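You operate a simulated robot arm through the tools that you are given. There is no shell and no other tool.

You are at the controls of a simulated robot arm. One attempt, no reset.

## Task
Push the crate clear, grease a patch on the bare rail and push the crate to the track's end.
Fine: green brush and grease tub; the brush goes back in the green pot. A coat counts when it lies all over at full strength: go over it till it gets no stronger.

The check looks at the end state, three seconds after you hand in, the way a careful person would. Anything else that was tipped, shoved, dropped, spilled or broken makes it a failure.

## Robot
A 6-joint arm with a two-finger gripper, fixed in place. Base frame: the origin is at the foot of the arm, x ahead of it, y to its left, z up; the work surface is at about z = 0.7. Lengths are in m, angles in rad, forces in N, time in s.
It reaches about 1.298 m from its shoulder. Its first joint turns from -2.601 to 2.601 rad. Payload 1.57 kg.
The tool frame sits at the grasp point between the pads (the TCP): z along the fingers, y along the line on which they close. The tips reach 0.021 m beyond it. Largest opening 0.07 m; the body of the gripper starts 0.05 m behind the TCP.
Orientation is that of the tool frame in the base frame, as a unit quaternion [x, y, z, w]. With the fingers straight down and closing along the base's y, the tool's x points along the base's -x, its y along +y and its z along -z.

## Interface
- The arm moves only by the tool play_rows. Its argument "increments" is a list of rows, each an object of numbers (a shift or turn left out is 0, a gripper value left out holds the last): "x", "y", "z": the shift along the tool's x, y, z in units of 200 mm (1.0 is 200 mm); "wx", "wy", "wz": the turn, a rotation vector about the tool's x, y, z in units of 45 degrees (1.0 is 45 degrees); "grip": the finger opening in m, from 0 to 0.07. In form: [{"x": .., "y": .., "z": .., "wx": .., "wy": .., "wz": .., "grip": ..}, ...]. A call has 1 to 20 rows; each row is the pose to reach, as a shift and turn from the pose commanded when the call began, along the tool's axes at that moment. A call with a number of a shift or a turn outside -1 to 1 is refused whole. Each row takes 0.2 s and may step no farther than 0.05 m and 0.15 rad from the row before; otherwise, or with a gripper value out of range, the whole call is refused. Where a pose cannot be reached the arm comes as near as it can. A force on the tool above 40 N (or 10 N above the force at the start of the call, whichever is more), or a blocked arm, ends the call early, and 0.2 s more pass. Each finger halts on what it meets, pressing with about 27 N; the grip force reading is that of the motor and also rises with nothing between the fingers. The clock runs only during rows and for 0.2 s after the last one: add rows that repeat a pose to give the fingers time. It gives the time, the measured TCP pose, the force on the tool (base axes), the opening and the grip force at its end, in the units of the frame above (readings bear some noise), with the torque about the TCP (base axes, N m) and any sound that the robot's microphone picked up.
- Cameras (640 x 400 px; columns grow to the right, rows downward): "scene" is fixed at [0.3961, 0.6535, 1.5891]; the picture's right is [-0.29, -0.96, 0.00], its down [-0.92, 0.27, -0.29] and it looks along [0.28, -0.08, -0.96] (base axes); focal length 335 px, centre (320, 200). "wrist" rides on the gripper at [0.079, 0.004, -0.081] in the tool frame; the picture's right is [-0.05, 1.00, 0.00], its down [-0.67, -0.04, -0.74] and it looks along [-0.74, -0.04, 0.67] (tool axes); focal length 256 px, centre (320, 200). There is no depth. A picture from a camera that has moved, and an enlarged one, comes with that camera's place and axes in the base frame and with its lens. The place of the scene camera against the robot may be out by one fixed shift of up to 0.018 m in any direction.
- grab_frame(camera): a new picture of that camera. No time passes.
- slide_trunk(by): slides the trunk up (or, below 0, down) by that many m; the arm rides with it, the base frame stays. It gives what a move gives, with no picture.
- close_up(camera, box): a new picture of the part [left, top, right, bottom] of that camera's present view, enlarged. No time passes.
- finish_job(): hands the job in; it is judged then, once.

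Places have to be worked out from the pictures, the camera data and where the tool is seen. Open the gripper and draw the arm clear of the work before you hand the job in, unless the task says otherwise.

The tools are called after "Request:" as a command line: name --argument value ..., lists and objects as JSON in quotes. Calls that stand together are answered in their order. play_rows: Moves the arm, as the interface text tells. Its arguments: {"type":"object","properties":{"increments":{"type":"array","items":{"type":"object","properties":{"x":{"type":"number"},"y":{"type":"number"},"z":{"type":"number"},"wx":{"type":"number"},"wy":{"type":"number"},"wz":{"type":"number"},"grip":{"type":"number"}}}}},"required":["increments"]} The other tools are called the same way: slide_trunk (by) slides the trunk up or down; grab_frame (camera) takes a picture; close_up (camera, box) takes an enlarged picture of a part of a camera's view; finish_job () hands the job in.

At the start:

```text
time: 0.0
position: [0.3639, 0.5686, 1.1637]
tool_rot: [0.0, 1.0, -0.001, 0.0]
ft_force: [0.6, -0.8, 0.4]
ft_torque: [-0.02, 0.0, 0.0]
finger_gap: 0.07
gripper_force: 0.0
trunk travel left (down, up): [-0.845, 0.125]
```

scene: 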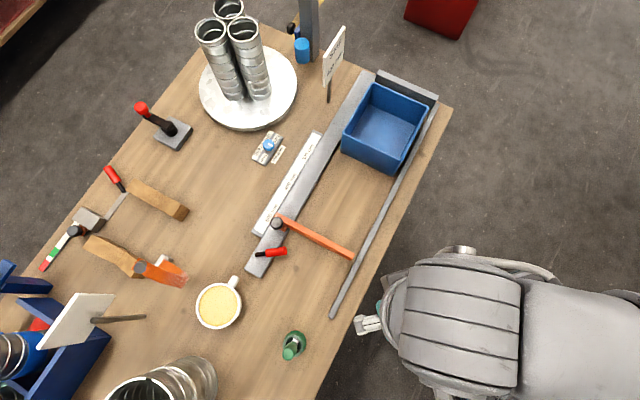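
wrist: 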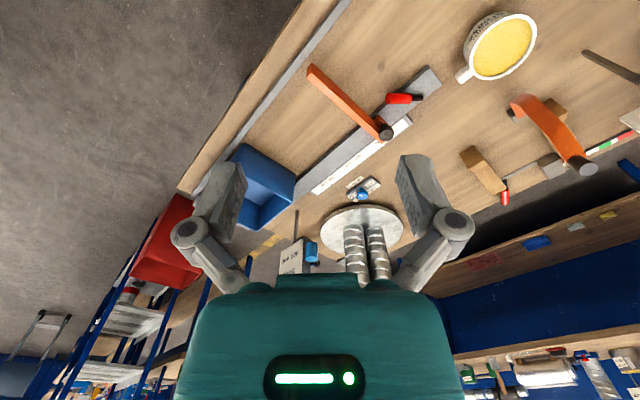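

I'll start by looking closely at the scene from both cameras to identify the rail, crate, brush, tub and pot.

Request:
close_up --camera "scene" --box '[230, 40, 460, 184]'

Request:
close_up --camera "scene" --box '[180, 180, 400, 400]'

Request:
close_up --camera "scene" --box '[0, 80, 220, 400]'

Request:
close_up --camera "wrist" --box '[200, 0, 640, 275]'

```text
2.78 times, centred on (345, 112) of scene
camera zoom: at [0.3961, 0.6535, 1.5891], right [-0.29, -0.96, 0.0], down [-0.92, 0.27, -0.29], along [0.28, -0.08, -0.96], focal length 929 px, centre (251, 444)
```

zoom: 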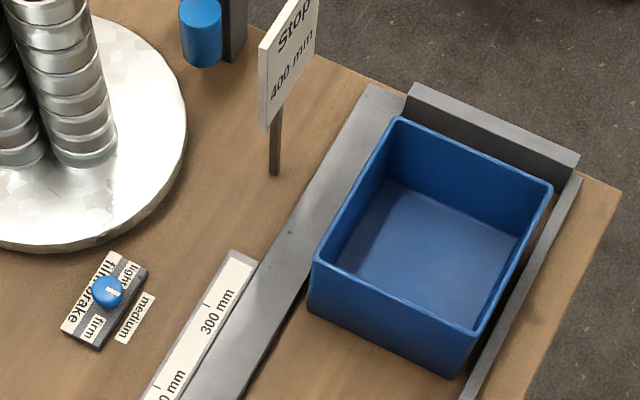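

```text
1.82 times, centred on (290, 290) of scene
camera zoom: at [0.3961, 0.6535, 1.5891], right [-0.29, -0.96, 0.0], down [-0.92, 0.27, -0.29], along [0.28, -0.08, -0.96], focal length 608 px, centre (374, 36)
```

zoom: 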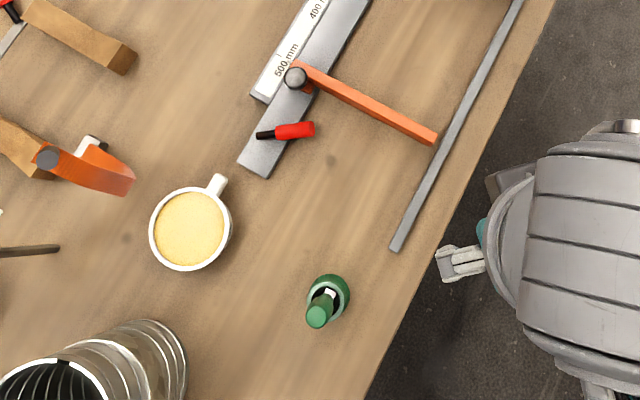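

```text
1.25 times, centred on (110, 240) of scene
camera zoom: at [0.3961, 0.6535, 1.5891], right [-0.29, -0.96, 0.0], down [-0.92, 0.27, -0.29], along [0.28, -0.08, -0.96], focal length 418 px, centre (582, 150)
```

zoom: 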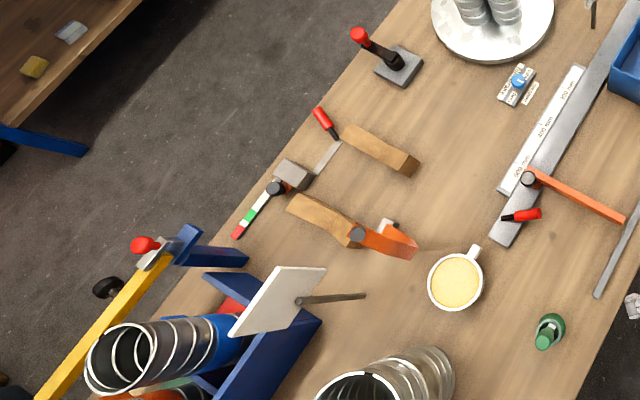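

```text
1.45 times, centred on (420, 138) of wrist
camera zoom: at [0.284, 0.574, 1.2451], right [0.05, 1.0, 0.0], down [0.67, -0.04, 0.74], along [0.74, -0.04, -0.67], focal length 372 px, centre (174, 291)
```

zoom: 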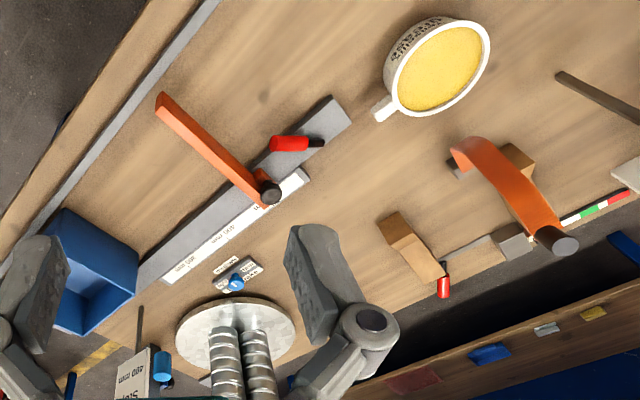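

Many labels need to be read before I touch anything. I'll zoom into the labels, the mug, the green item and the signs.

Request:
close_up --camera "scene" --box '[245, 125, 325, 175]'

Request:
close_up --camera "scene" --box '[310, 20, 360, 110]'

Request:
close_up --camera "scene" --box '[180, 260, 330, 370]'

Request:
close_up --camera "scene" --box '[240, 120, 360, 290]'

Request:
close_up --camera "wrist" --box '[450, 0, 560, 90]'

Request:
close_up --camera "wrist" --box '[260, 200, 340, 280]'

Request:
close_up --camera "wrist" --box '[300, 50, 450, 200]'

```text
8.00 times, centred on (285, 150) of scene
camera zoom: at [0.3961, 0.6535, 1.5891], right [-0.29, -0.96, 0.0], down [-0.92, 0.27, -0.29], along [0.28, -0.08, -0.96], focal length 2677 px, centre (600, 600)
```

zoom: 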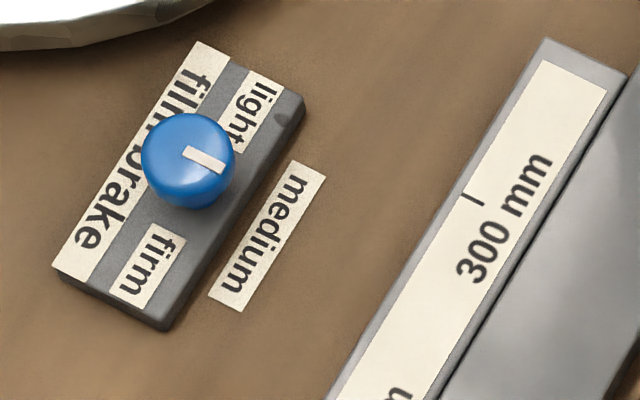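

```text
4.44 times, centred on (335, 65) of scene
camera zoom: at [0.3961, 0.6535, 1.5891], right [-0.29, -0.96, 0.0], down [-0.92, 0.27, -0.29], along [0.28, -0.08, -0.96], focal length 1487 px, centre (253, 800)
```

zoom: 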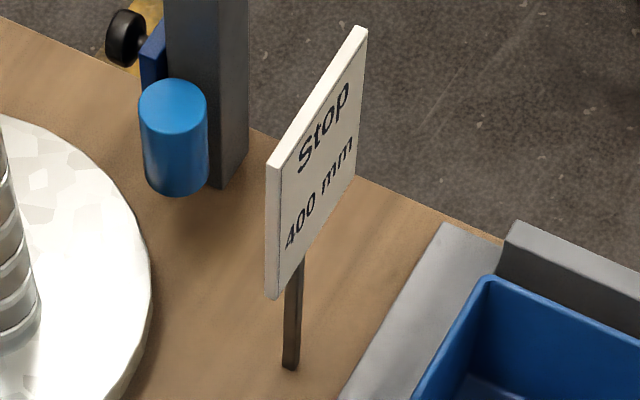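

```text
3.64 times, centred on (255, 315) of scene
camera zoom: at [0.3961, 0.6535, 1.5891], right [-0.29, -0.96, 0.0], down [-0.92, 0.27, -0.29], along [0.28, -0.08, -0.96], focal length 1217 px, centre (556, -218)
```

zoom: 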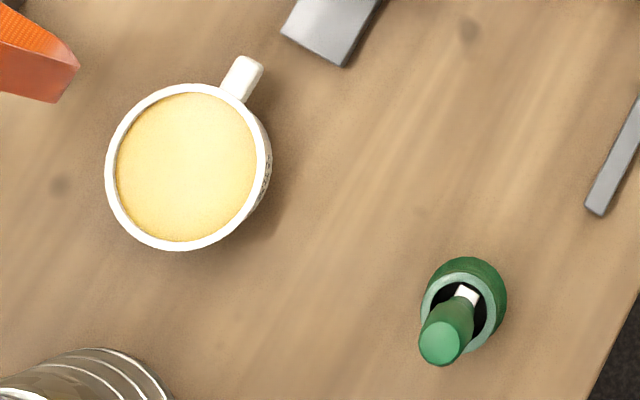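

```text
2.35 times, centred on (300, 205) of scene
camera zoom: at [0.3961, 0.6535, 1.5891], right [-0.29, -0.96, 0.0], down [-0.92, 0.27, -0.29], along [0.28, -0.08, -0.96], focal length 787 px, centre (367, 188)
```

zoom: 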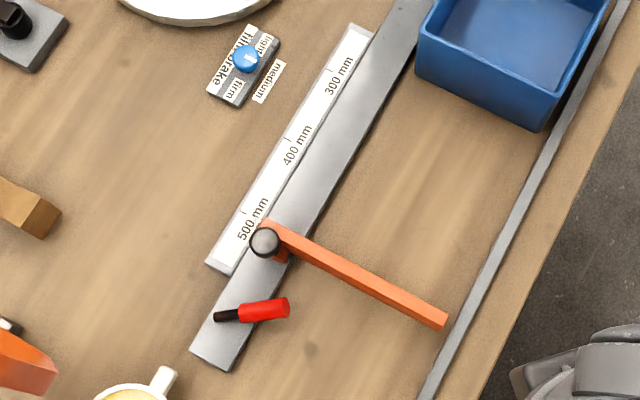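

```text
4.44 times, centred on (505, 45) of wrist
camera zoom: at [0.284, 0.574, 1.2451], right [0.05, 1.0, 0.0], down [0.67, -0.04, 0.74], along [0.74, -0.04, -0.67], focal length 1138 px, centre (-502, 889)
```

zoom: 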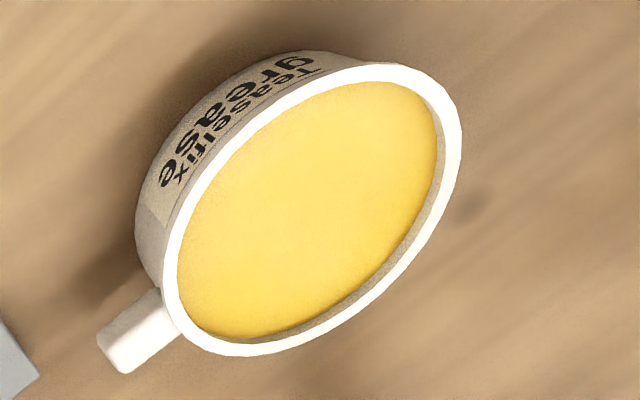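

```text
5.00 times, centred on (300, 240) of wrist
camera zoom: at [0.284, 0.574, 1.2451], right [0.05, 1.0, 0.0], down [0.67, -0.04, 0.74], along [0.74, -0.04, -0.67], focal length 1280 px, centre (420, 0)
```

zoom: 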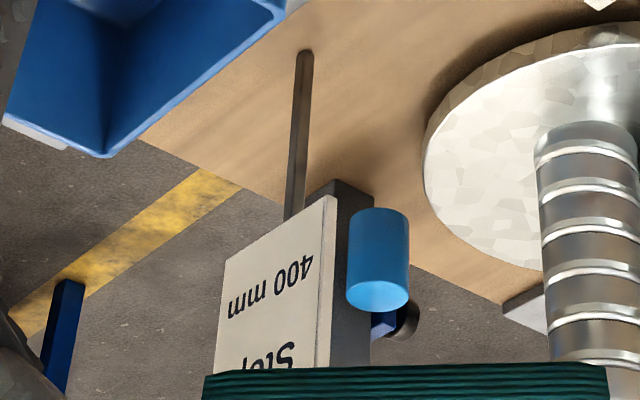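

```text
2.67 times, centred on (375, 125) of wrist
camera zoom: at [0.284, 0.574, 1.2451], right [0.05, 1.0, 0.0], down [0.67, -0.04, 0.74], along [0.74, -0.04, -0.67], focal length 683 px, centre (173, 400)
```

zoom: 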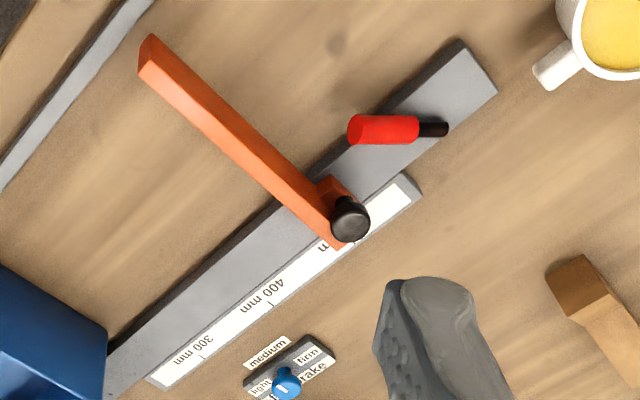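

The orange piece looks like a clamped stop near 500 mm on a scaled rail, and the crate sits at the far end by a grey block. I'll move the wrist camera over the track to see the crate, rail and lettering from nearer.

Request:
play_rows --increments '[{"x": -0.2, "y": -0.1, "z": 0.0}, {"x": -0.4, "y": -0.2, "z": 0.0}, {"x": -0.5, "y": -0.35, "z": 0.0}, {"x": -0.5, "y": -0.55, "z": 0.0}, {"x": -0.5, "y": -0.75, "z": 0.0}, {"x": -0.5, "y": -0.95, "z": 0.0}]'

Request:
grab_frame --camera "wrist"

Request:
grab_frame --camera "scene"

```text
time: 1.4
position: [0.4613, 0.3793, 1.1642]
tool_rot: [0.0, 1.0, 0.0, 0.0]
ft_force: [0.1, -0.3, 0.5]
ft_torque: [0.01, 0.0, -0.01]
finger_gap: 0.0701
gripper_force: 0.2
trunk travel left (down, up): [-0.845, 0.125]
```

```text
taken
camera wrist: at [0.3828, 0.3843, 1.2453], right [0.05, 1.0, 0.0], down [0.67, -0.04, 0.74], along [0.74, -0.04, -0.67], focal length 256 px, centre (320, 200)
```

wrist: 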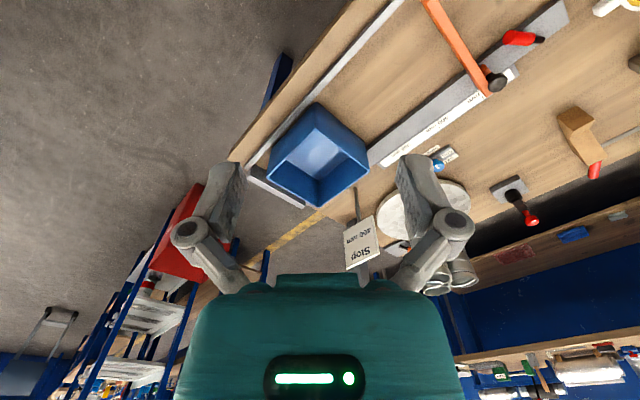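

```text
taken
```

scene: 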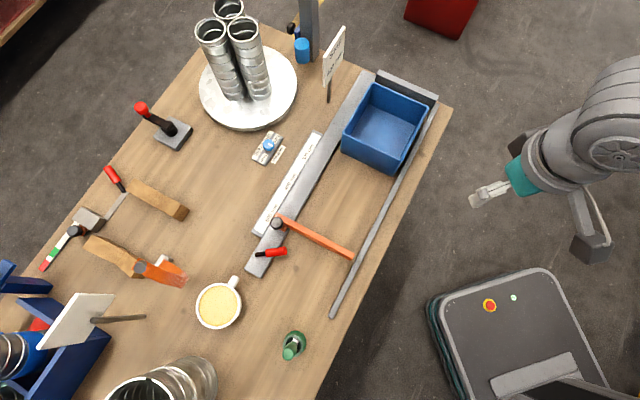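

Next I'll go nearer and tilt the hand so the wrist camera looks almost straight down over the track.

Request:
play_rows --increments '[{"x": -0.15, "y": 0.05, "z": 0.1, "wy": 0.16}, {"x": -0.35, "y": 0.1, "z": 0.2, "wy": 0.32}, {"x": -0.55, "y": 0.15, "z": 0.3, "wy": 0.48}, {"x": -0.75, "y": 0.2, "z": 0.45, "wy": 0.64}, {"x": -0.9, "y": 0.25, "z": 0.6, "wy": 0.8}, {"x": -1.0, "y": 0.3, "z": 0.75, "wy": 0.8}]'

Request:
grab_frame --camera "wrist"

```text
refused: row 4 steps farther than a row can; nothing moved
```

```text
taken
camera wrist: at [0.3828, 0.3843, 1.2453], right [0.05, 1.0, 0.0], down [0.67, -0.04, 0.74], along [0.74, -0.04, -0.67], focal length 256 px, centre (320, 200)
```

wrist: 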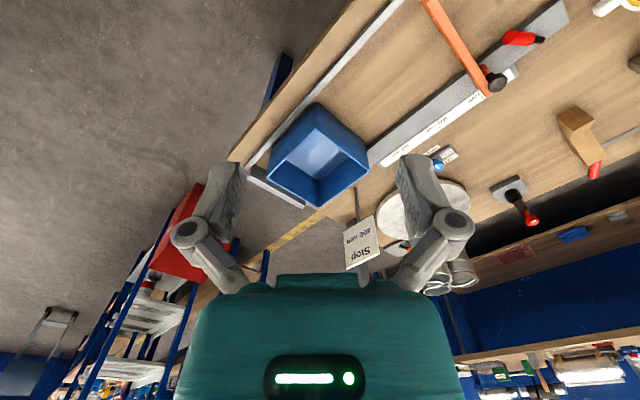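

One row stepped slightly over 0.05 m; I'll use smaller steps for the same move.

Request:
play_rows --increments '[{"x": -0.15, "y": 0.05, "z": 0.1, "wy": 0.14}, {"x": -0.3, "y": 0.1, "z": 0.2, "wy": 0.28}, {"x": -0.45, "y": 0.15, "z": 0.32, "wy": 0.42}, {"x": -0.6, "y": 0.2, "z": 0.45, "wy": 0.56}, {"x": -0.75, "y": 0.25, "z": 0.57, "wy": 0.68}, {"x": -0.88, "y": 0.28, "z": 0.67, "wy": 0.8}, {"x": -1.0, "y": 0.3, "z": 0.75, "wy": 0.8}]'

Request:
grab_frame --camera "wrist"

```text
time: 3.0
position: [0.6495, 0.4495, 1.1917]
tool_rot: [0.007, 0.961, 0.02, -0.276]
ft_force: [-0.5, 0.2, -0.3]
ft_torque: [0.0, 0.03, 0.01]
finger_gap: 0.0698
gripper_force: 0.0
out of reach, approached as far as the arm can: row 1, 2, 3, 4, 5, 6, 7
trunk travel left (down, up): [-0.845, 0.125]
```

```text
taken
camera wrist: at [0.626, 0.4518, 1.3032], right [0.07, 1.0, 0.01], down [0.96, -0.07, 0.27], along [0.27, -0.01, -0.96], focal length 256 px, centre (320, 200)
```

wrist: 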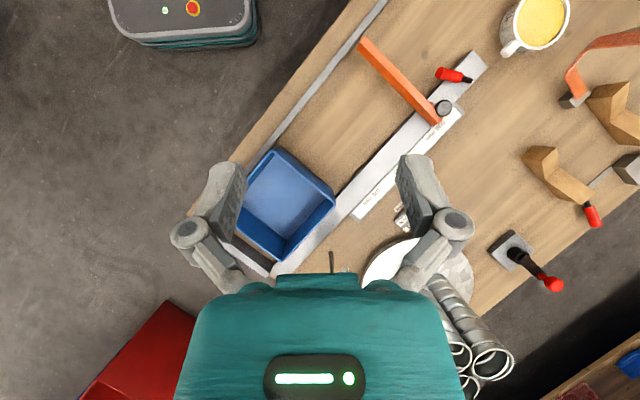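

The arm sits too high to get down here, so I'll lower the trunk a moderate amount; the TCP goes from z≈1.19 to about 0.99, still clear of everything.

Request:
slide_trunk --by -0.2

Request:
grab_frame --camera "wrist"

Request:
grab_frame --camera "scene"

```text
time: 5.2
position: [0.6485, 0.4494, 0.9931]
tool_rot: [0.007, 0.961, 0.02, -0.275]
ft_force: [0.2, -0.9, -0.1]
ft_torque: [0.02, 0.03, 0.0]
finger_gap: 0.07
gripper_force: 0.0
trunk travel left (down, up): [-0.645, 0.325]
```

```text
taken
camera wrist: at [0.625, 0.4515, 1.1034], right [0.07, 1.0, 0.01], down [0.96, -0.07, 0.28], along [0.28, -0.01, -0.96], focal length 256 px, centre (320, 200)
```

wrist: 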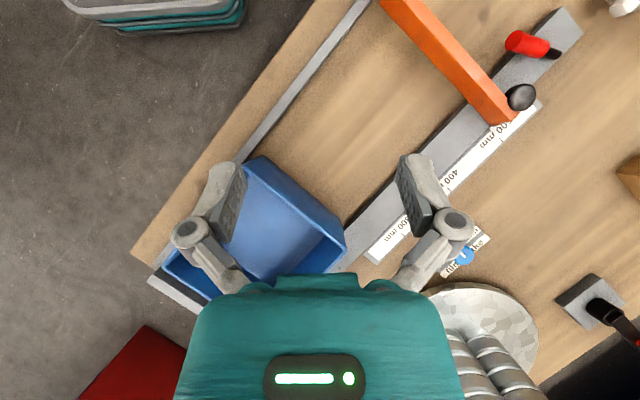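

```text
taken
```

scene: 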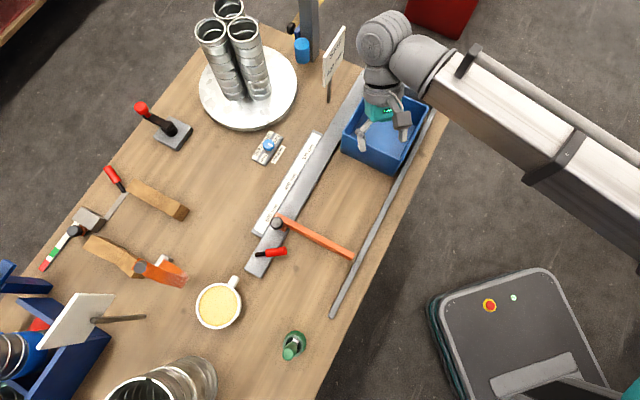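

The rails are in closer view now. I'll zoom in on the orange stop, the red lever and the crate contact with the rail.

Request:
close_up --camera "wrist" --box '[360, 0, 600, 150]'

Request:
close_up --camera "wrist" --box '[140, 140, 500, 320]'

Request:
close_up --camera "scene" --box '[235, 200, 365, 285]'

```text
2.67 times, centred on (480, 75) of wrist
camera zoom: at [0.625, 0.4515, 1.1034], right [0.07, 1.0, 0.01], down [0.96, -0.07, 0.28], along [0.28, -0.01, -0.96], focal length 683 px, centre (-107, 533)
```

zoom: 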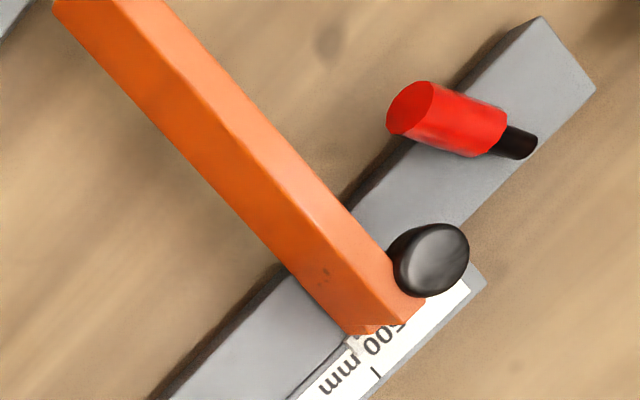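

```text
1.78 times, centred on (320, 230) of wrist
camera zoom: at [0.625, 0.4515, 1.1034], right [0.07, 1.0, 0.01], down [0.96, -0.07, 0.28], along [0.28, -0.01, -0.96], focal length 455 px, centre (320, 147)
```

zoom: 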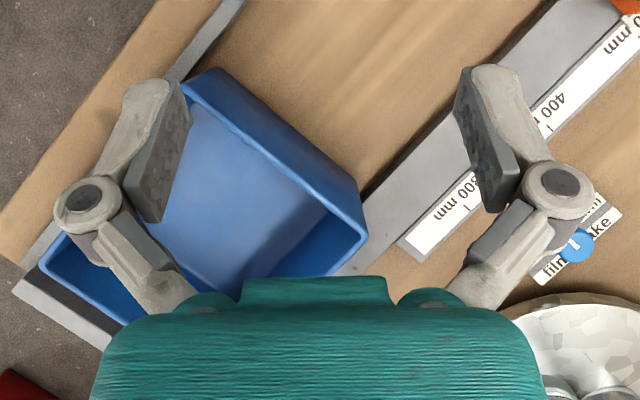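

```text
4.71 times, centred on (300, 242) of scene
camera zoom: at [0.3961, 0.6535, 1.5891], right [-0.29, -0.96, 0.0], down [-0.92, 0.27, -0.29], along [0.28, -0.08, -0.96], focal length 1574 px, centre (414, 0)
```

zoom: 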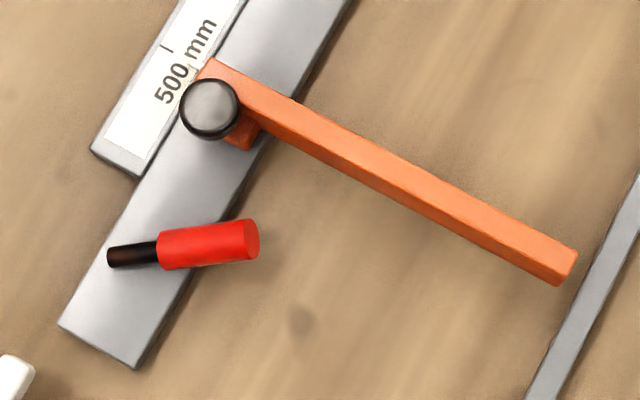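

I still can't see how much gap there is between the crate and the grey end block. I'll bring the hand upright, then swing round to look across the track from the robot's side.

Request:
play_rows --increments '[{"y": -0.2, "wy": -0.14}, {"y": -0.4, "wy": -0.28}, {"y": -0.6, "wy": -0.42}, {"y": -0.8, "wy": -0.56}, {"y": -1.0, "wy": -0.71}]'

```text
time: 6.4
position: [0.6437, 0.2495, 0.9639]
tool_rot: [0.012, 1.0, 0.018, 0.0]
ft_force: [0.5, 1.1, -0.3]
ft_torque: [-0.01, 0.0, 0.02]
finger_gap: 0.0698
gripper_force: 0.0
out of reach, approached as far as the arm can: row 1, 2, 3, 4, 5
trunk travel left (down, up): [-0.645, 0.325]
```

The arm is still at its lower limit, so the shoulder is high. I'll continue to the right of the table with a yaw, then lower the trunk further over free floor.

Request:
play_rows --increments '[{"x": 0.05, "y": -0.15, "wz": -0.16}, {"x": 0.1, "y": -0.3, "wz": -0.32}, {"x": 0.15, "y": -0.45, "wz": -0.48}, {"x": 0.2, "y": -0.6, "wz": -0.64}, {"x": 0.25, "y": -0.75, "wz": -0.8}, {"x": 0.3, "y": -0.9, "wz": -0.9}, {"x": 0.3, "y": -1.0, "wz": -1.0}]'

Request:
grab_frame --camera "wrist"

Request:
grab_frame --camera "scene"

```text
time: 8.0
position: [0.58, 0.0517, 0.9649]
tool_rot: [-0.373, 0.928, 0.016, 0.007]
ft_force: [0.1, 0.3, -0.6]
ft_torque: [0.01, -0.01, -0.01]
finger_gap: 0.0697
gripper_force: 0.1
out of reach, approached as far as the arm can: row 3, 4, 5, 6, 7
trunk travel left (down, up): [-0.645, 0.325]
```

```text
taken
camera wrist: at [0.5198, -0.0023, 1.0435], right [-0.65, 0.76, 0.03], down [0.51, 0.41, 0.76], along [0.56, 0.51, -0.65], focal length 256 px, centre (320, 200)
```

wrist: 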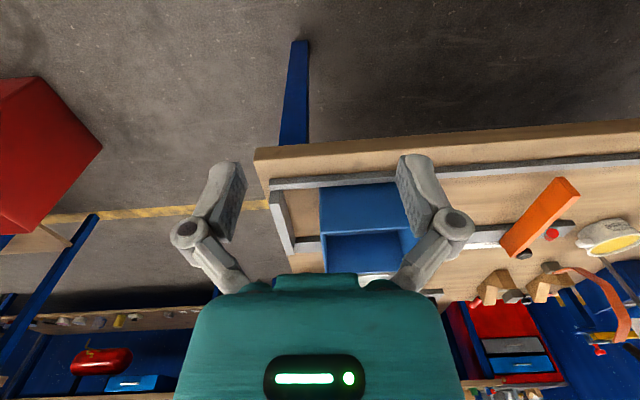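

```text
taken
```

scene: 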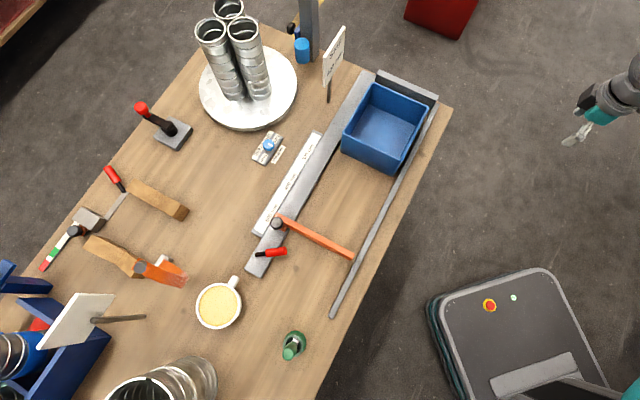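

This view shows the crate against the end block in profile (image is upside down); I'll zoom in to judge the gap and how the crate sits against the rail.

Request:
close_up --camera "wrist" --box '[250, 130, 450, 290]'

Request:
close_up --camera "wrist" --box '[420, 120, 640, 300]'

```text
2.50 times, centred on (350, 210) of wrist
camera zoom: at [0.5198, -0.0023, 1.0435], right [-0.65, 0.76, 0.03], down [0.51, 0.41, 0.76], along [0.56, 0.51, -0.65], focal length 640 px, centre (245, 175)
```

zoom: 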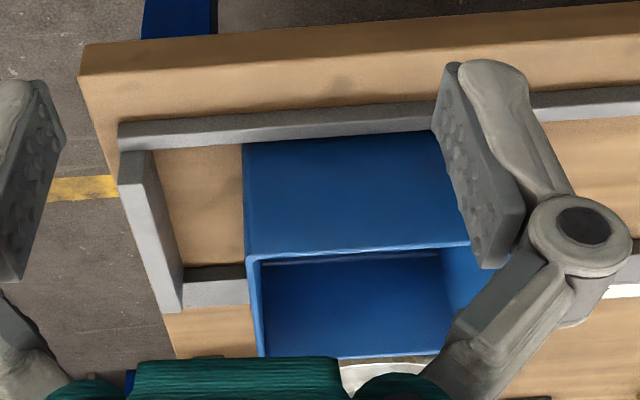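

```text
2.22 times, centred on (530, 210) of wrist
camera zoom: at [0.5198, -0.0023, 1.0435], right [-0.65, 0.76, 0.03], down [0.51, 0.41, 0.76], along [0.56, 0.51, -0.65], focal length 569 px, centre (-147, 178)
```

zoom: 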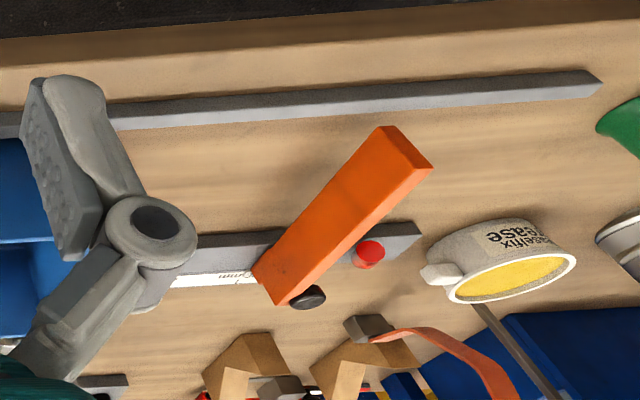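

There is a clear gap of roughly 8–9 cm between the crate and the end block, so "track's end" is the block and the crate is standing partway. I'll lower the trunk while the hand is over open floor to gain workspace.

Request:
slide_trunk --by -0.2

Request:
play_rows --increments '[{"z": -0.2}, {"z": -0.4}, {"z": -0.6}, {"z": -0.8}]'

Request:
grab_frame --camera "scene"

```text
time: 10.1
position: [0.5796, 0.0534, 0.7641]
tool_rot: [-0.372, 0.928, 0.017, 0.006]
ft_force: [0.2, 0.5, 0.1]
ft_torque: [-0.02, 0.01, -0.01]
finger_gap: 0.0702
gripper_force: 0.0
trunk travel left (down, up): [-0.445, 0.525]
```

```text
time: 11.1
position: [0.5798, 0.0515, 0.7643]
tool_rot: [-0.372, 0.928, 0.016, 0.006]
ft_force: [0.4, 0.5, 0.4]
ft_torque: [0.04, -0.01, -0.01]
finger_gap: 0.0698
gripper_force: 0.0
out of reach, approached as far as the arm can: row 1, 2, 3, 4
trunk travel left (down, up): [-0.445, 0.525]
```

```text
taken
```

scene: 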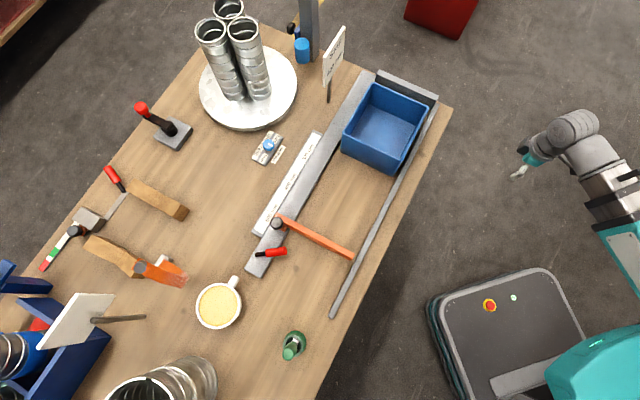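

The commanded pose had built up below what is reachable, so only now it has caught up; I'll raise the hand further and check it follows.

Request:
play_rows --increments '[{"z": -0.2}, {"z": -0.4}, {"z": -0.6}, {"z": -0.8}]'

```text
time: 12.1
position: [0.5814, 0.0451, 0.7648]
tool_rot: [-0.373, 0.928, 0.016, 0.005]
ft_force: [0.2, -0.3, 0.9]
ft_torque: [0.0, -0.04, 0.0]
finger_gap: 0.0701
gripper_force: 0.1
out of reach, approached as far as the arm can: row 1, 2, 3, 4
trunk travel left (down, up): [-0.445, 0.525]
```

Raising the hand isn't working here, so something else limits the arm. I'll test a small downward and inward move over the open floor to learn which way is free.

Request:
play_rows --increments '[{"z": 0.1}, {"z": 0.2}]'

Request:
play_rows --increments '[{"x": 0.2}, {"x": 0.4}, {"x": 0.4}]'

```text
time: 12.7
position: [0.5815, 0.044, 0.7652]
tool_rot: [-0.373, 0.928, 0.016, 0.006]
ft_force: [0.7, -1.0, -0.8]
ft_torque: [0.0, 0.01, -0.01]
finger_gap: 0.0699
gripper_force: 0.0
out of reach, approached as far as the arm can: row 1, 2
trunk travel left (down, up): [-0.445, 0.525]
```

```text
time: 13.5
position: [0.5367, -0.0107, 0.7651]
tool_rot: [-0.372, 0.928, 0.018, 0.005]
ft_force: [-1.0, 0.4, -1.2]
ft_torque: [-0.03, 0.0, 0.0]
finger_gap: 0.0702
gripper_force: 0.0
out of reach, approached as far as the arm can: row 2, 3
trunk travel left (down, up): [-0.445, 0.525]
```

The height never changes with arm moves: z stays fixed relative to the trunk, so the trunk alone sets height and the arm works in the plane (plus wrist turns). I'll raise the trunk and then go over the track for an overhead look.

Request:
slide_trunk --by 0.25

Request:
play_rows --increments '[{"x": -0.12, "y": 0.08, "wz": 0.14}, {"x": -0.24, "y": 0.16, "wz": 0.28}, {"x": -0.36, "y": 0.25, "wz": 0.42}, {"x": -0.48, "y": 0.33, "wz": 0.56}, {"x": -0.6, "y": 0.42, "wz": 0.7}, {"x": -0.72, "y": 0.5, "wz": 0.84}, {"x": -0.836, "y": 0.585, "wz": 0.97}]'

```text
time: 16.1
position: [0.5384, -0.0106, 1.0148]
tool_rot: [-0.372, 0.928, 0.018, 0.006]
ft_force: [-0.6, 0.2, 0.2]
ft_torque: [-0.01, 0.0, -0.03]
finger_gap: 0.0702
gripper_force: 0.1
trunk travel left (down, up): [-0.695, 0.275]
```

```text
time: 17.7
position: [0.5773, 0.1907, 1.0147]
tool_rot: [0.001, 1.0, 0.017, 0.0]
ft_force: [1.0, -0.2, 0.0]
ft_torque: [-0.01, 0.01, 0.0]
finger_gap: 0.0701
gripper_force: 0.2
out of reach, approached as far as the arm can: row 3, 4, 5, 6, 7
trunk travel left (down, up): [-0.695, 0.275]
```

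Works in the plane. There's a slight 2° lean of the fingers; I'll test correcting it with a small turn, then move on over the crate.

Request:
play_rows --increments '[{"wx": 0.043}, {"wx": 0.043}]'

Request:
play_rows --increments '[{"x": -0.2, "y": 0.15}, {"x": -0.4, "y": 0.3}, {"x": -0.6, "y": 0.45}, {"x": -0.8, "y": 0.6}, {"x": -0.95, "y": 0.75}, {"x": -1.0, "y": 0.9}]'

Request:
grab_frame --camera "wrist"

```text
time: 18.3
position: [0.5774, 0.191, 1.0148]
tool_rot: [0.0, 1.0, 0.0, -0.001]
ft_force: [0.3, 0.0, -0.2]
ft_torque: [0.03, -0.03, 0.0]
finger_gap: 0.0702
gripper_force: 0.0
trunk travel left (down, up): [-0.695, 0.275]
```

```text
time: 19.7
position: [0.7786, 0.3692, 1.0146]
tool_rot: [0.0, 1.0, 0.001, -0.001]
ft_force: [-0.7, -0.4, -0.1]
ft_torque: [0.0, 0.02, 0.02]
finger_gap: 0.0701
gripper_force: 0.0
trunk travel left (down, up): [-0.695, 0.275]
```

```text
taken
camera wrist: at [0.6993, 0.3745, 1.0952], right [0.05, 1.0, 0.0], down [0.67, -0.04, 0.74], along [0.74, -0.04, -0.67], focal length 256 px, centre (320, 200)
```

wrist: 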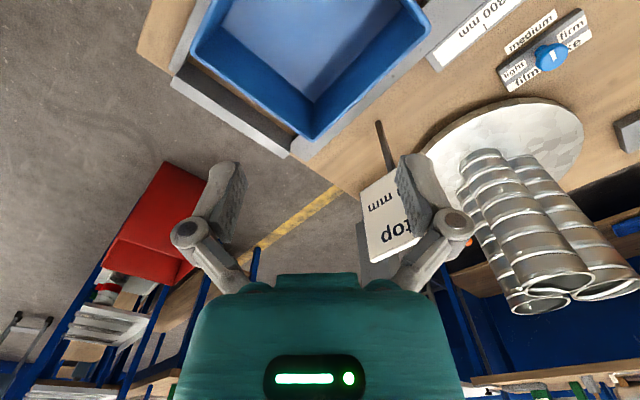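

Now the arm moves exactly as asked. I'll do a clean test of a pure vertical arm move (down 4 cm, still well above the crate) to be sure about the z limit.

Request:
play_rows --increments '[{"z": 0.1}, {"z": 0.2}]'

Request:
close_up --camera "wrist" --box '[140, 0, 620, 200]'

```text
time: 20.3
position: [0.7774, 0.3689, 1.0144]
tool_rot: [0.0, 1.0, 0.001, -0.001]
ft_force: [0.3, 0.8, 0.0]
ft_torque: [0.01, -0.01, 0.02]
finger_gap: 0.0701
gripper_force: 0.1
out of reach, approached as far as the arm can: row 1, 2
trunk travel left (down, up): [-0.695, 0.275]
```

```text
1.33 times, centred on (380, 100) of wrist
camera zoom: at [0.6988, 0.3742, 1.0953], right [0.05, 1.0, 0.0], down [0.67, -0.04, 0.74], along [0.74, -0.04, -0.67], focal length 341 px, centre (240, 333)
```

zoom: 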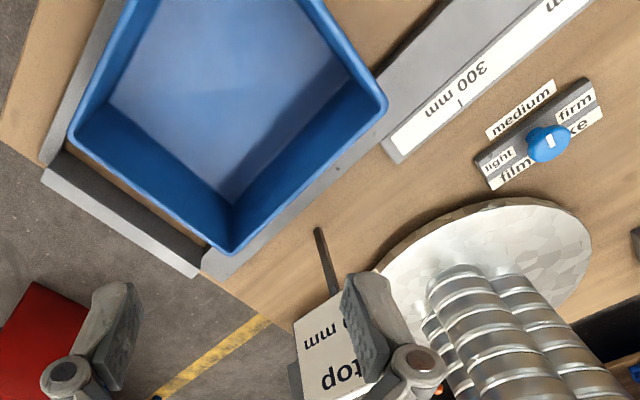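

The trunk is confirmed as the only height control. I'll scan the wide rail with high-zoom close-ups from the scene camera for any marked patch.

Request:
close_up --camera "scene" --box '[320, 60, 400, 110]'

Request:
close_up --camera "scene" --box '[290, 100, 370, 150]'

Request:
close_up --camera "scene" --box '[270, 145, 350, 205]'

Request:
close_up --camera "scene" --box '[240, 195, 320, 280]'

Request:
close_up --camera "scene" --box '[320, 180, 440, 320]'

```text
8.00 times, centred on (360, 85) of scene
camera zoom: at [0.3961, 0.6535, 1.5891], right [-0.29, -0.96, 0.0], down [-0.92, 0.27, -0.29], along [0.28, -0.08, -0.96], focal length 2677 px, centre (0, 1120)
```

zoom: 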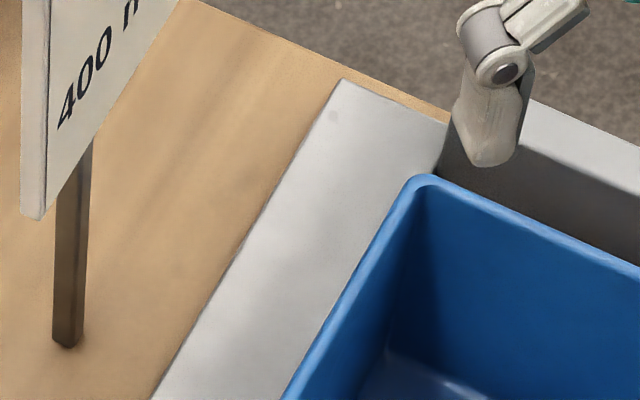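

```text
8.00 times, centred on (330, 125) of scene
camera zoom: at [0.3961, 0.6535, 1.5891], right [-0.29, -0.96, 0.0], down [-0.92, 0.27, -0.29], along [0.28, -0.08, -0.96], focal length 2677 px, centre (240, 800)
```

zoom: 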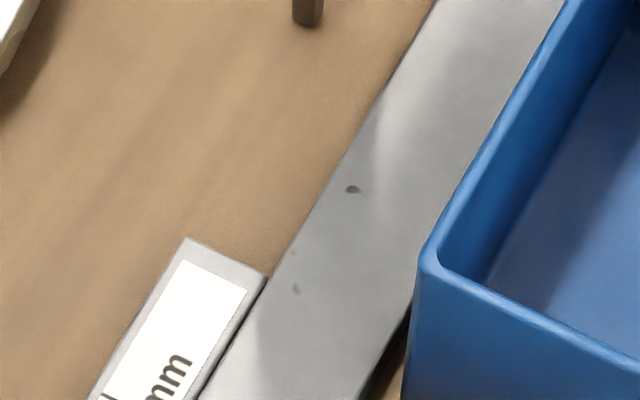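

```text
6.67 times, centred on (310, 175) of scene
camera zoom: at [0.3961, 0.6535, 1.5891], right [-0.29, -0.96, 0.0], down [-0.92, 0.27, -0.29], along [0.28, -0.08, -0.96], focal length 2230 px, centre (387, 367)
```

zoom: 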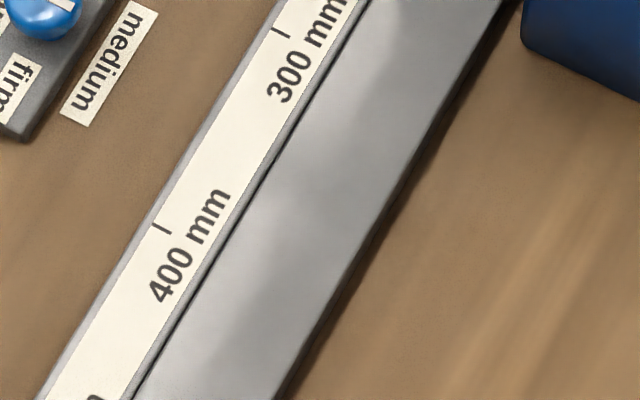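

```text
4.71 times, centred on (280, 238) of scene
camera zoom: at [0.3961, 0.6535, 1.5891], right [-0.29, -0.96, 0.0], down [-0.92, 0.27, -0.29], along [0.28, -0.08, -0.96], focal length 1574 px, centre (508, 24)
```

zoom: 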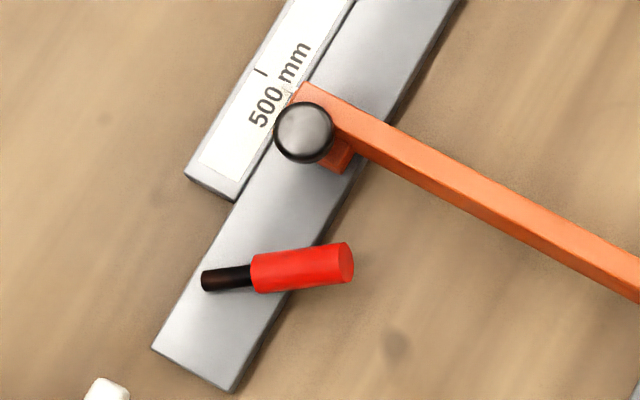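

```text
2.86 times, centred on (380, 250) of scene
camera zoom: at [0.3961, 0.6535, 1.5891], right [-0.29, -0.96, 0.0], down [-0.92, 0.27, -0.29], along [0.28, -0.08, -0.96], focal length 956 px, centre (149, 57)
```

zoom: 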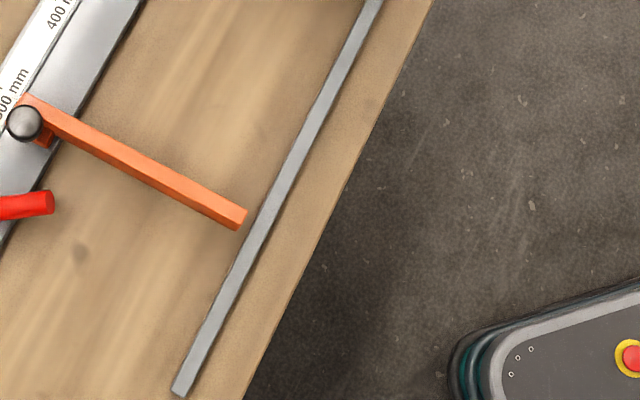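

No marking shows up from here. I'll tilt the hand to look straight down at the stretch of rail right beside and behind the crate, keeping the hand high above the sign.

Request:
slide_trunk --by 0.06

Request:
play_rows --increments '[{"x": -0.1, "y": 0.07, "z": -0.005, "wy": 0.14}, {"x": -0.2, "y": 0.14, "z": -0.02, "wy": 0.28}, {"x": -0.3, "y": 0.2, "z": -0.05, "wy": 0.42}, {"x": -0.4, "y": 0.26, "z": -0.09, "wy": 0.56}, {"x": -0.415, "y": 0.305, "z": -0.14, "wy": 0.7}, {"x": -0.415, "y": 0.305, "z": -0.18, "wy": 0.8}]'

Request:
grab_frame --camera "wrist"

```text
time: 21.3
position: [0.7775, 0.3699, 1.0739]
tool_rot: [0.0, 1.0, 0.001, -0.002]
ft_force: [0.7, -0.9, 0.0]
ft_torque: [-0.03, -0.01, 0.03]
finger_gap: 0.0699
gripper_force: 0.0
trunk travel left (down, up): [-0.755, 0.215]
```

```text
time: 22.7
position: [0.8573, 0.4361, 1.0971]
tool_rot: [0.004, 0.968, 0.012, -0.251]
ft_force: [0.2, 0.0, 0.1]
ft_torque: [0.01, -0.02, -0.04]
finger_gap: 0.0699
gripper_force: 0.1
out of reach, approached as far as the arm can: row 5, 6
trunk travel left (down, up): [-0.755, 0.215]
```

```text
taken
camera wrist: at [0.8281, 0.4393, 1.2067], right [0.06, 1.0, 0.0], down [0.94, -0.05, 0.33], along [0.33, -0.02, -0.94], focal length 256 px, centre (320, 200)
```

wrist: 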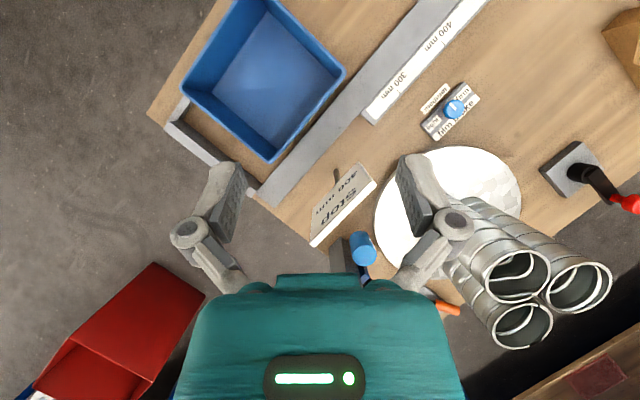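

Good overhead angle. I'll zoom on the rail beside the crate and the gap to the block.

Request:
close_up --camera "wrist" --box '[150, 0, 390, 220]'

Request:
close_up --camera "wrist" --box '[240, 60, 380, 210]'

Request:
close_up --camera "wrist" --box '[360, 0, 500, 150]'

```text
1.82 times, centred on (270, 110) of wrist
camera zoom: at [0.8281, 0.4393, 1.2067], right [0.06, 1.0, 0.0], down [0.94, -0.05, 0.33], along [0.33, -0.02, -0.94], focal length 465 px, centre (411, 364)
```

zoom: 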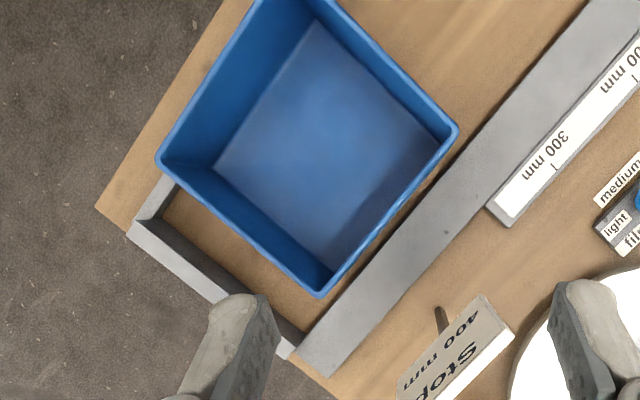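

```text
2.67 times, centred on (310, 135) of wrist
camera zoom: at [0.8281, 0.4393, 1.2067], right [0.06, 1.0, 0.0], down [0.94, -0.05, 0.33], along [0.33, -0.02, -0.94], focal length 683 px, centre (347, 373)
```

zoom: 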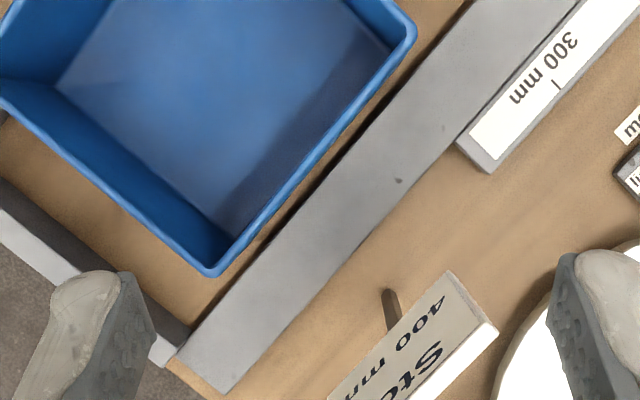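

```text
2.67 times, centred on (430, 75) of wrist
camera zoom: at [0.8281, 0.4393, 1.2067], right [0.06, 1.0, 0.0], down [0.94, -0.05, 0.33], along [0.33, -0.02, -0.94], focal length 683 px, centre (27, 533)
```

zoom: 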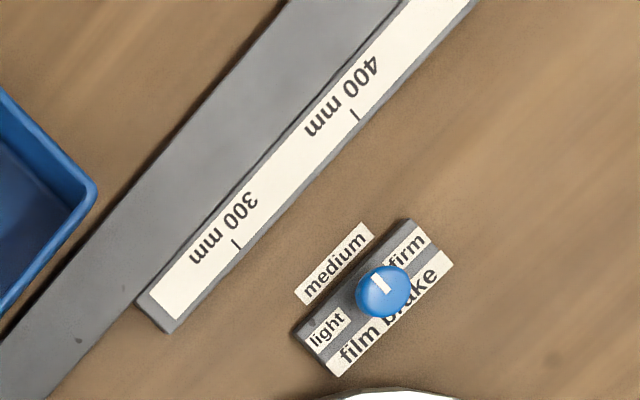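

The crate measures about 0.18 × 0.17 × 0.10 m with its rim near z≈0.797; its far face is about 65–70 mm from the end block, and its near face is at the 250 mm mark with the orange stop at about 515 mm. I'll bring the hand upright above the crate's inside, align it with the track, and close the fingers.

Request:
play_rows --increments '[{"x": 0.05, "y": -0.07, "z": 0.05, "wy": -0.13, "grip": 0.0}, {"x": 0.1, "y": -0.14, "z": 0.1, "wy": -0.26}, {"x": 0.16, "y": -0.22, "z": 0.16, "wy": -0.39}, {"x": 0.22, "y": -0.3, "z": 0.22, "wy": -0.52}, {"x": 0.285, "y": -0.395, "z": 0.29, "wy": -0.647}]'

Request:
play_rows --increments '[{"wz": 0.16}, {"wz": 0.32}, {"wz": 0.48}, {"wz": 0.64}, {"wz": 0.8}, {"wz": 0.986}]'

Request:
grab_frame --camera "wrist"

Request:
grab_frame --camera "scene"

```text
time: 23.9
position: [0.779, 0.3596, 1.0748]
tool_rot: [0.006, 1.0, 0.011, 0.001]
ft_force: [-0.4, -0.5, -0.2]
ft_torque: [0.0, -0.01, 0.0]
finger_gap: 0.0002
gripper_force: 26.8
out of reach, approached as far as the arm can: row 1, 2, 3, 4
trunk travel left (down, up): [-0.755, 0.215]
```

```text
time: 25.3
position: [0.78, 0.3592, 1.0742]
tool_rot: [0.383, 0.924, 0.01, -0.003]
ft_force: [-0.1, -0.3, 0.3]
ft_torque: [-0.03, 0.0, 0.01]
finger_gap: 0.0
gripper_force: 26.8
trunk travel left (down, up): [-0.755, 0.215]
```

```text
taken
camera wrist: at [0.7261, 0.4172, 1.1562], right [0.75, 0.67, 0.02], down [0.44, -0.51, 0.74], along [0.5, -0.54, -0.68], focal length 256 px, centre (320, 200)
```

wrist: 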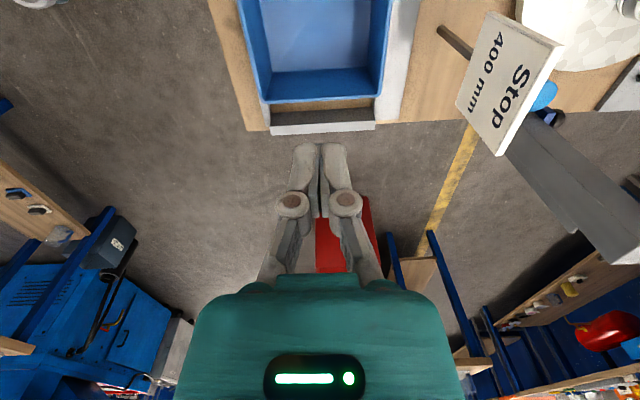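

```text
taken
```

scene: 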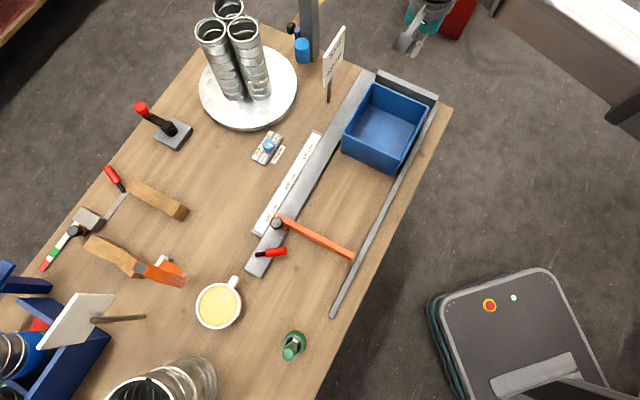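

The hand is aligned with the track and over the crate's middle (crate far corner re-measured at 0.906, 0.352, matching). I'll remove the slight lean and lower in two stages into the empty crate.

Request:
play_rows --increments '[{"wx": 0.0205, "wy": -0.017}, {"wx": 0.0205, "wy": -0.017}]'

Request:
slide_trunk --by -0.2

Request:
grab_frame --camera "wrist"

Request:
grab_frame --camera "scene"

```text
time: 25.9
position: [0.7797, 0.3588, 1.075]
tool_rot: [0.382, 0.924, 0.001, 0.0]
ft_force: [0.2, 0.1, -0.6]
ft_torque: [-0.01, -0.02, -0.01]
finger_gap: 0.0
gripper_force: 26.9
trunk travel left (down, up): [-0.755, 0.215]
```

```text
time: 28.1
position: [0.7786, 0.3586, 0.8751]
tool_rot: [0.383, 0.924, 0.001, 0.0]
ft_force: [-0.4, -0.8, 0.3]
ft_torque: [0.0, 0.0, -0.03]
finger_gap: 0.0002
gripper_force: 27.0
trunk travel left (down, up): [-0.555, 0.415]
```

```text
taken
camera wrist: at [0.7261, 0.4185, 0.9551], right [0.74, 0.67, 0.0], down [0.44, -0.5, 0.75], along [0.5, -0.55, -0.67], focal length 256 px, centre (320, 200)
```

wrist: 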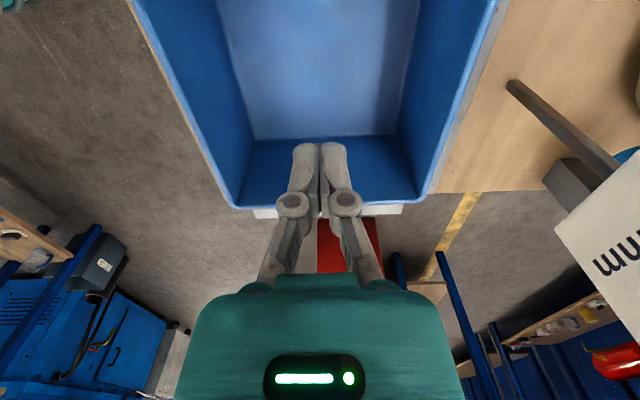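

```text
taken
```

scene: 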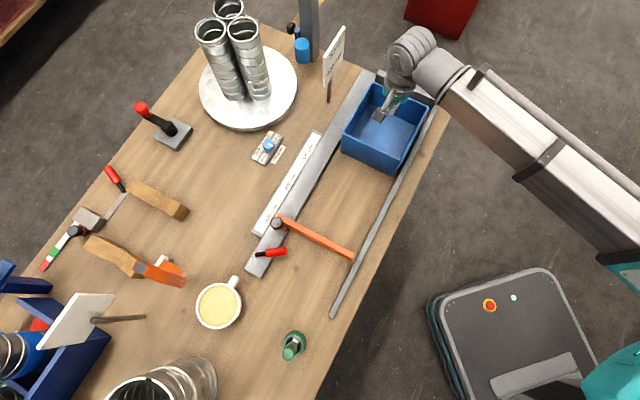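

Fingers are centred over the crate interior with good clearance to the sign. Lowering the rest so the tips sit about 4 cm above the bench inside the crate.

Request:
slide_trunk --by -0.11

Request:
grab_frame --camera "wrist"

```text
time: 29.5
position: [0.7779, 0.3585, 0.7648]
tool_rot: [0.383, 0.924, 0.001, 0.0]
ft_force: [-0.7, 0.7, 0.0]
ft_torque: [0.0, 0.03, -0.02]
finger_gap: 0.0001
gripper_force: 26.5
trunk travel left (down, up): [-0.445, 0.525]
```

```text
taken
camera wrist: at [0.726, 0.4185, 0.8451], right [0.74, 0.67, 0.0], down [0.44, -0.5, 0.75], along [0.5, -0.55, -0.67], focal length 256 px, centre (320, 200)
```

wrist: 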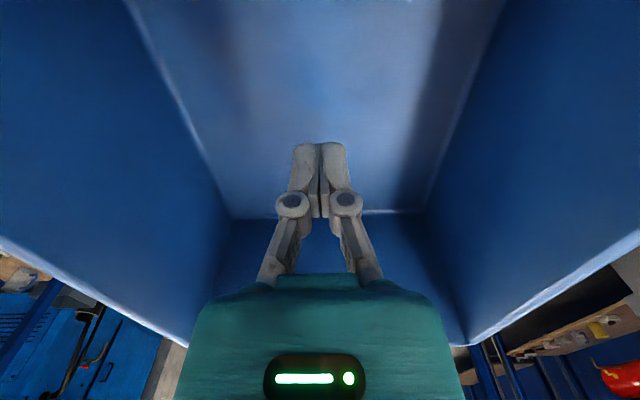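

Inside the crate with no contact. I'll move along the track toward the stop: quick to near the wall, then slowly pushing the crate along.

Request:
play_rows --increments '[{"x": 0.12}, {"x": 0.24}, {"x": 0.32}, {"x": 0.36}, {"x": 0.4}, {"x": 0.44}, {"x": 0.48}, {"x": 0.52}, {"x": 0.56}, {"x": 0.6}, {"x": 0.64}, {"x": 0.68}]'

Request:
grab_frame --camera "scene"

```text
time: 32.1
position: [0.6827, 0.4546, 0.7652]
tool_rot: [0.383, 0.924, 0.0, -0.001]
ft_force: [3.1, -1.8, 2.4]
ft_torque: [0.09, 0.09, 0.03]
finger_gap: 0.0002
gripper_force: 27.3
trunk travel left (down, up): [-0.445, 0.525]
```

```text
taken
```

scene: 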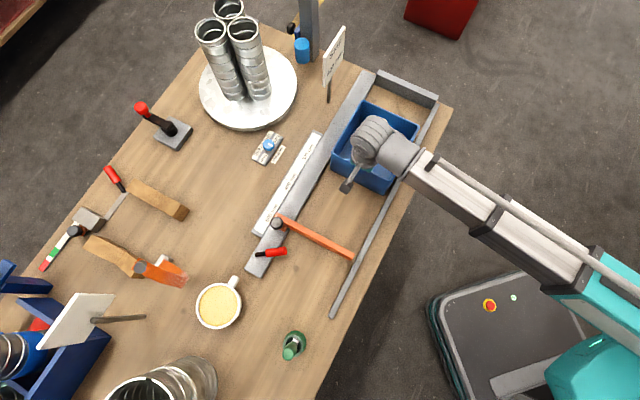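

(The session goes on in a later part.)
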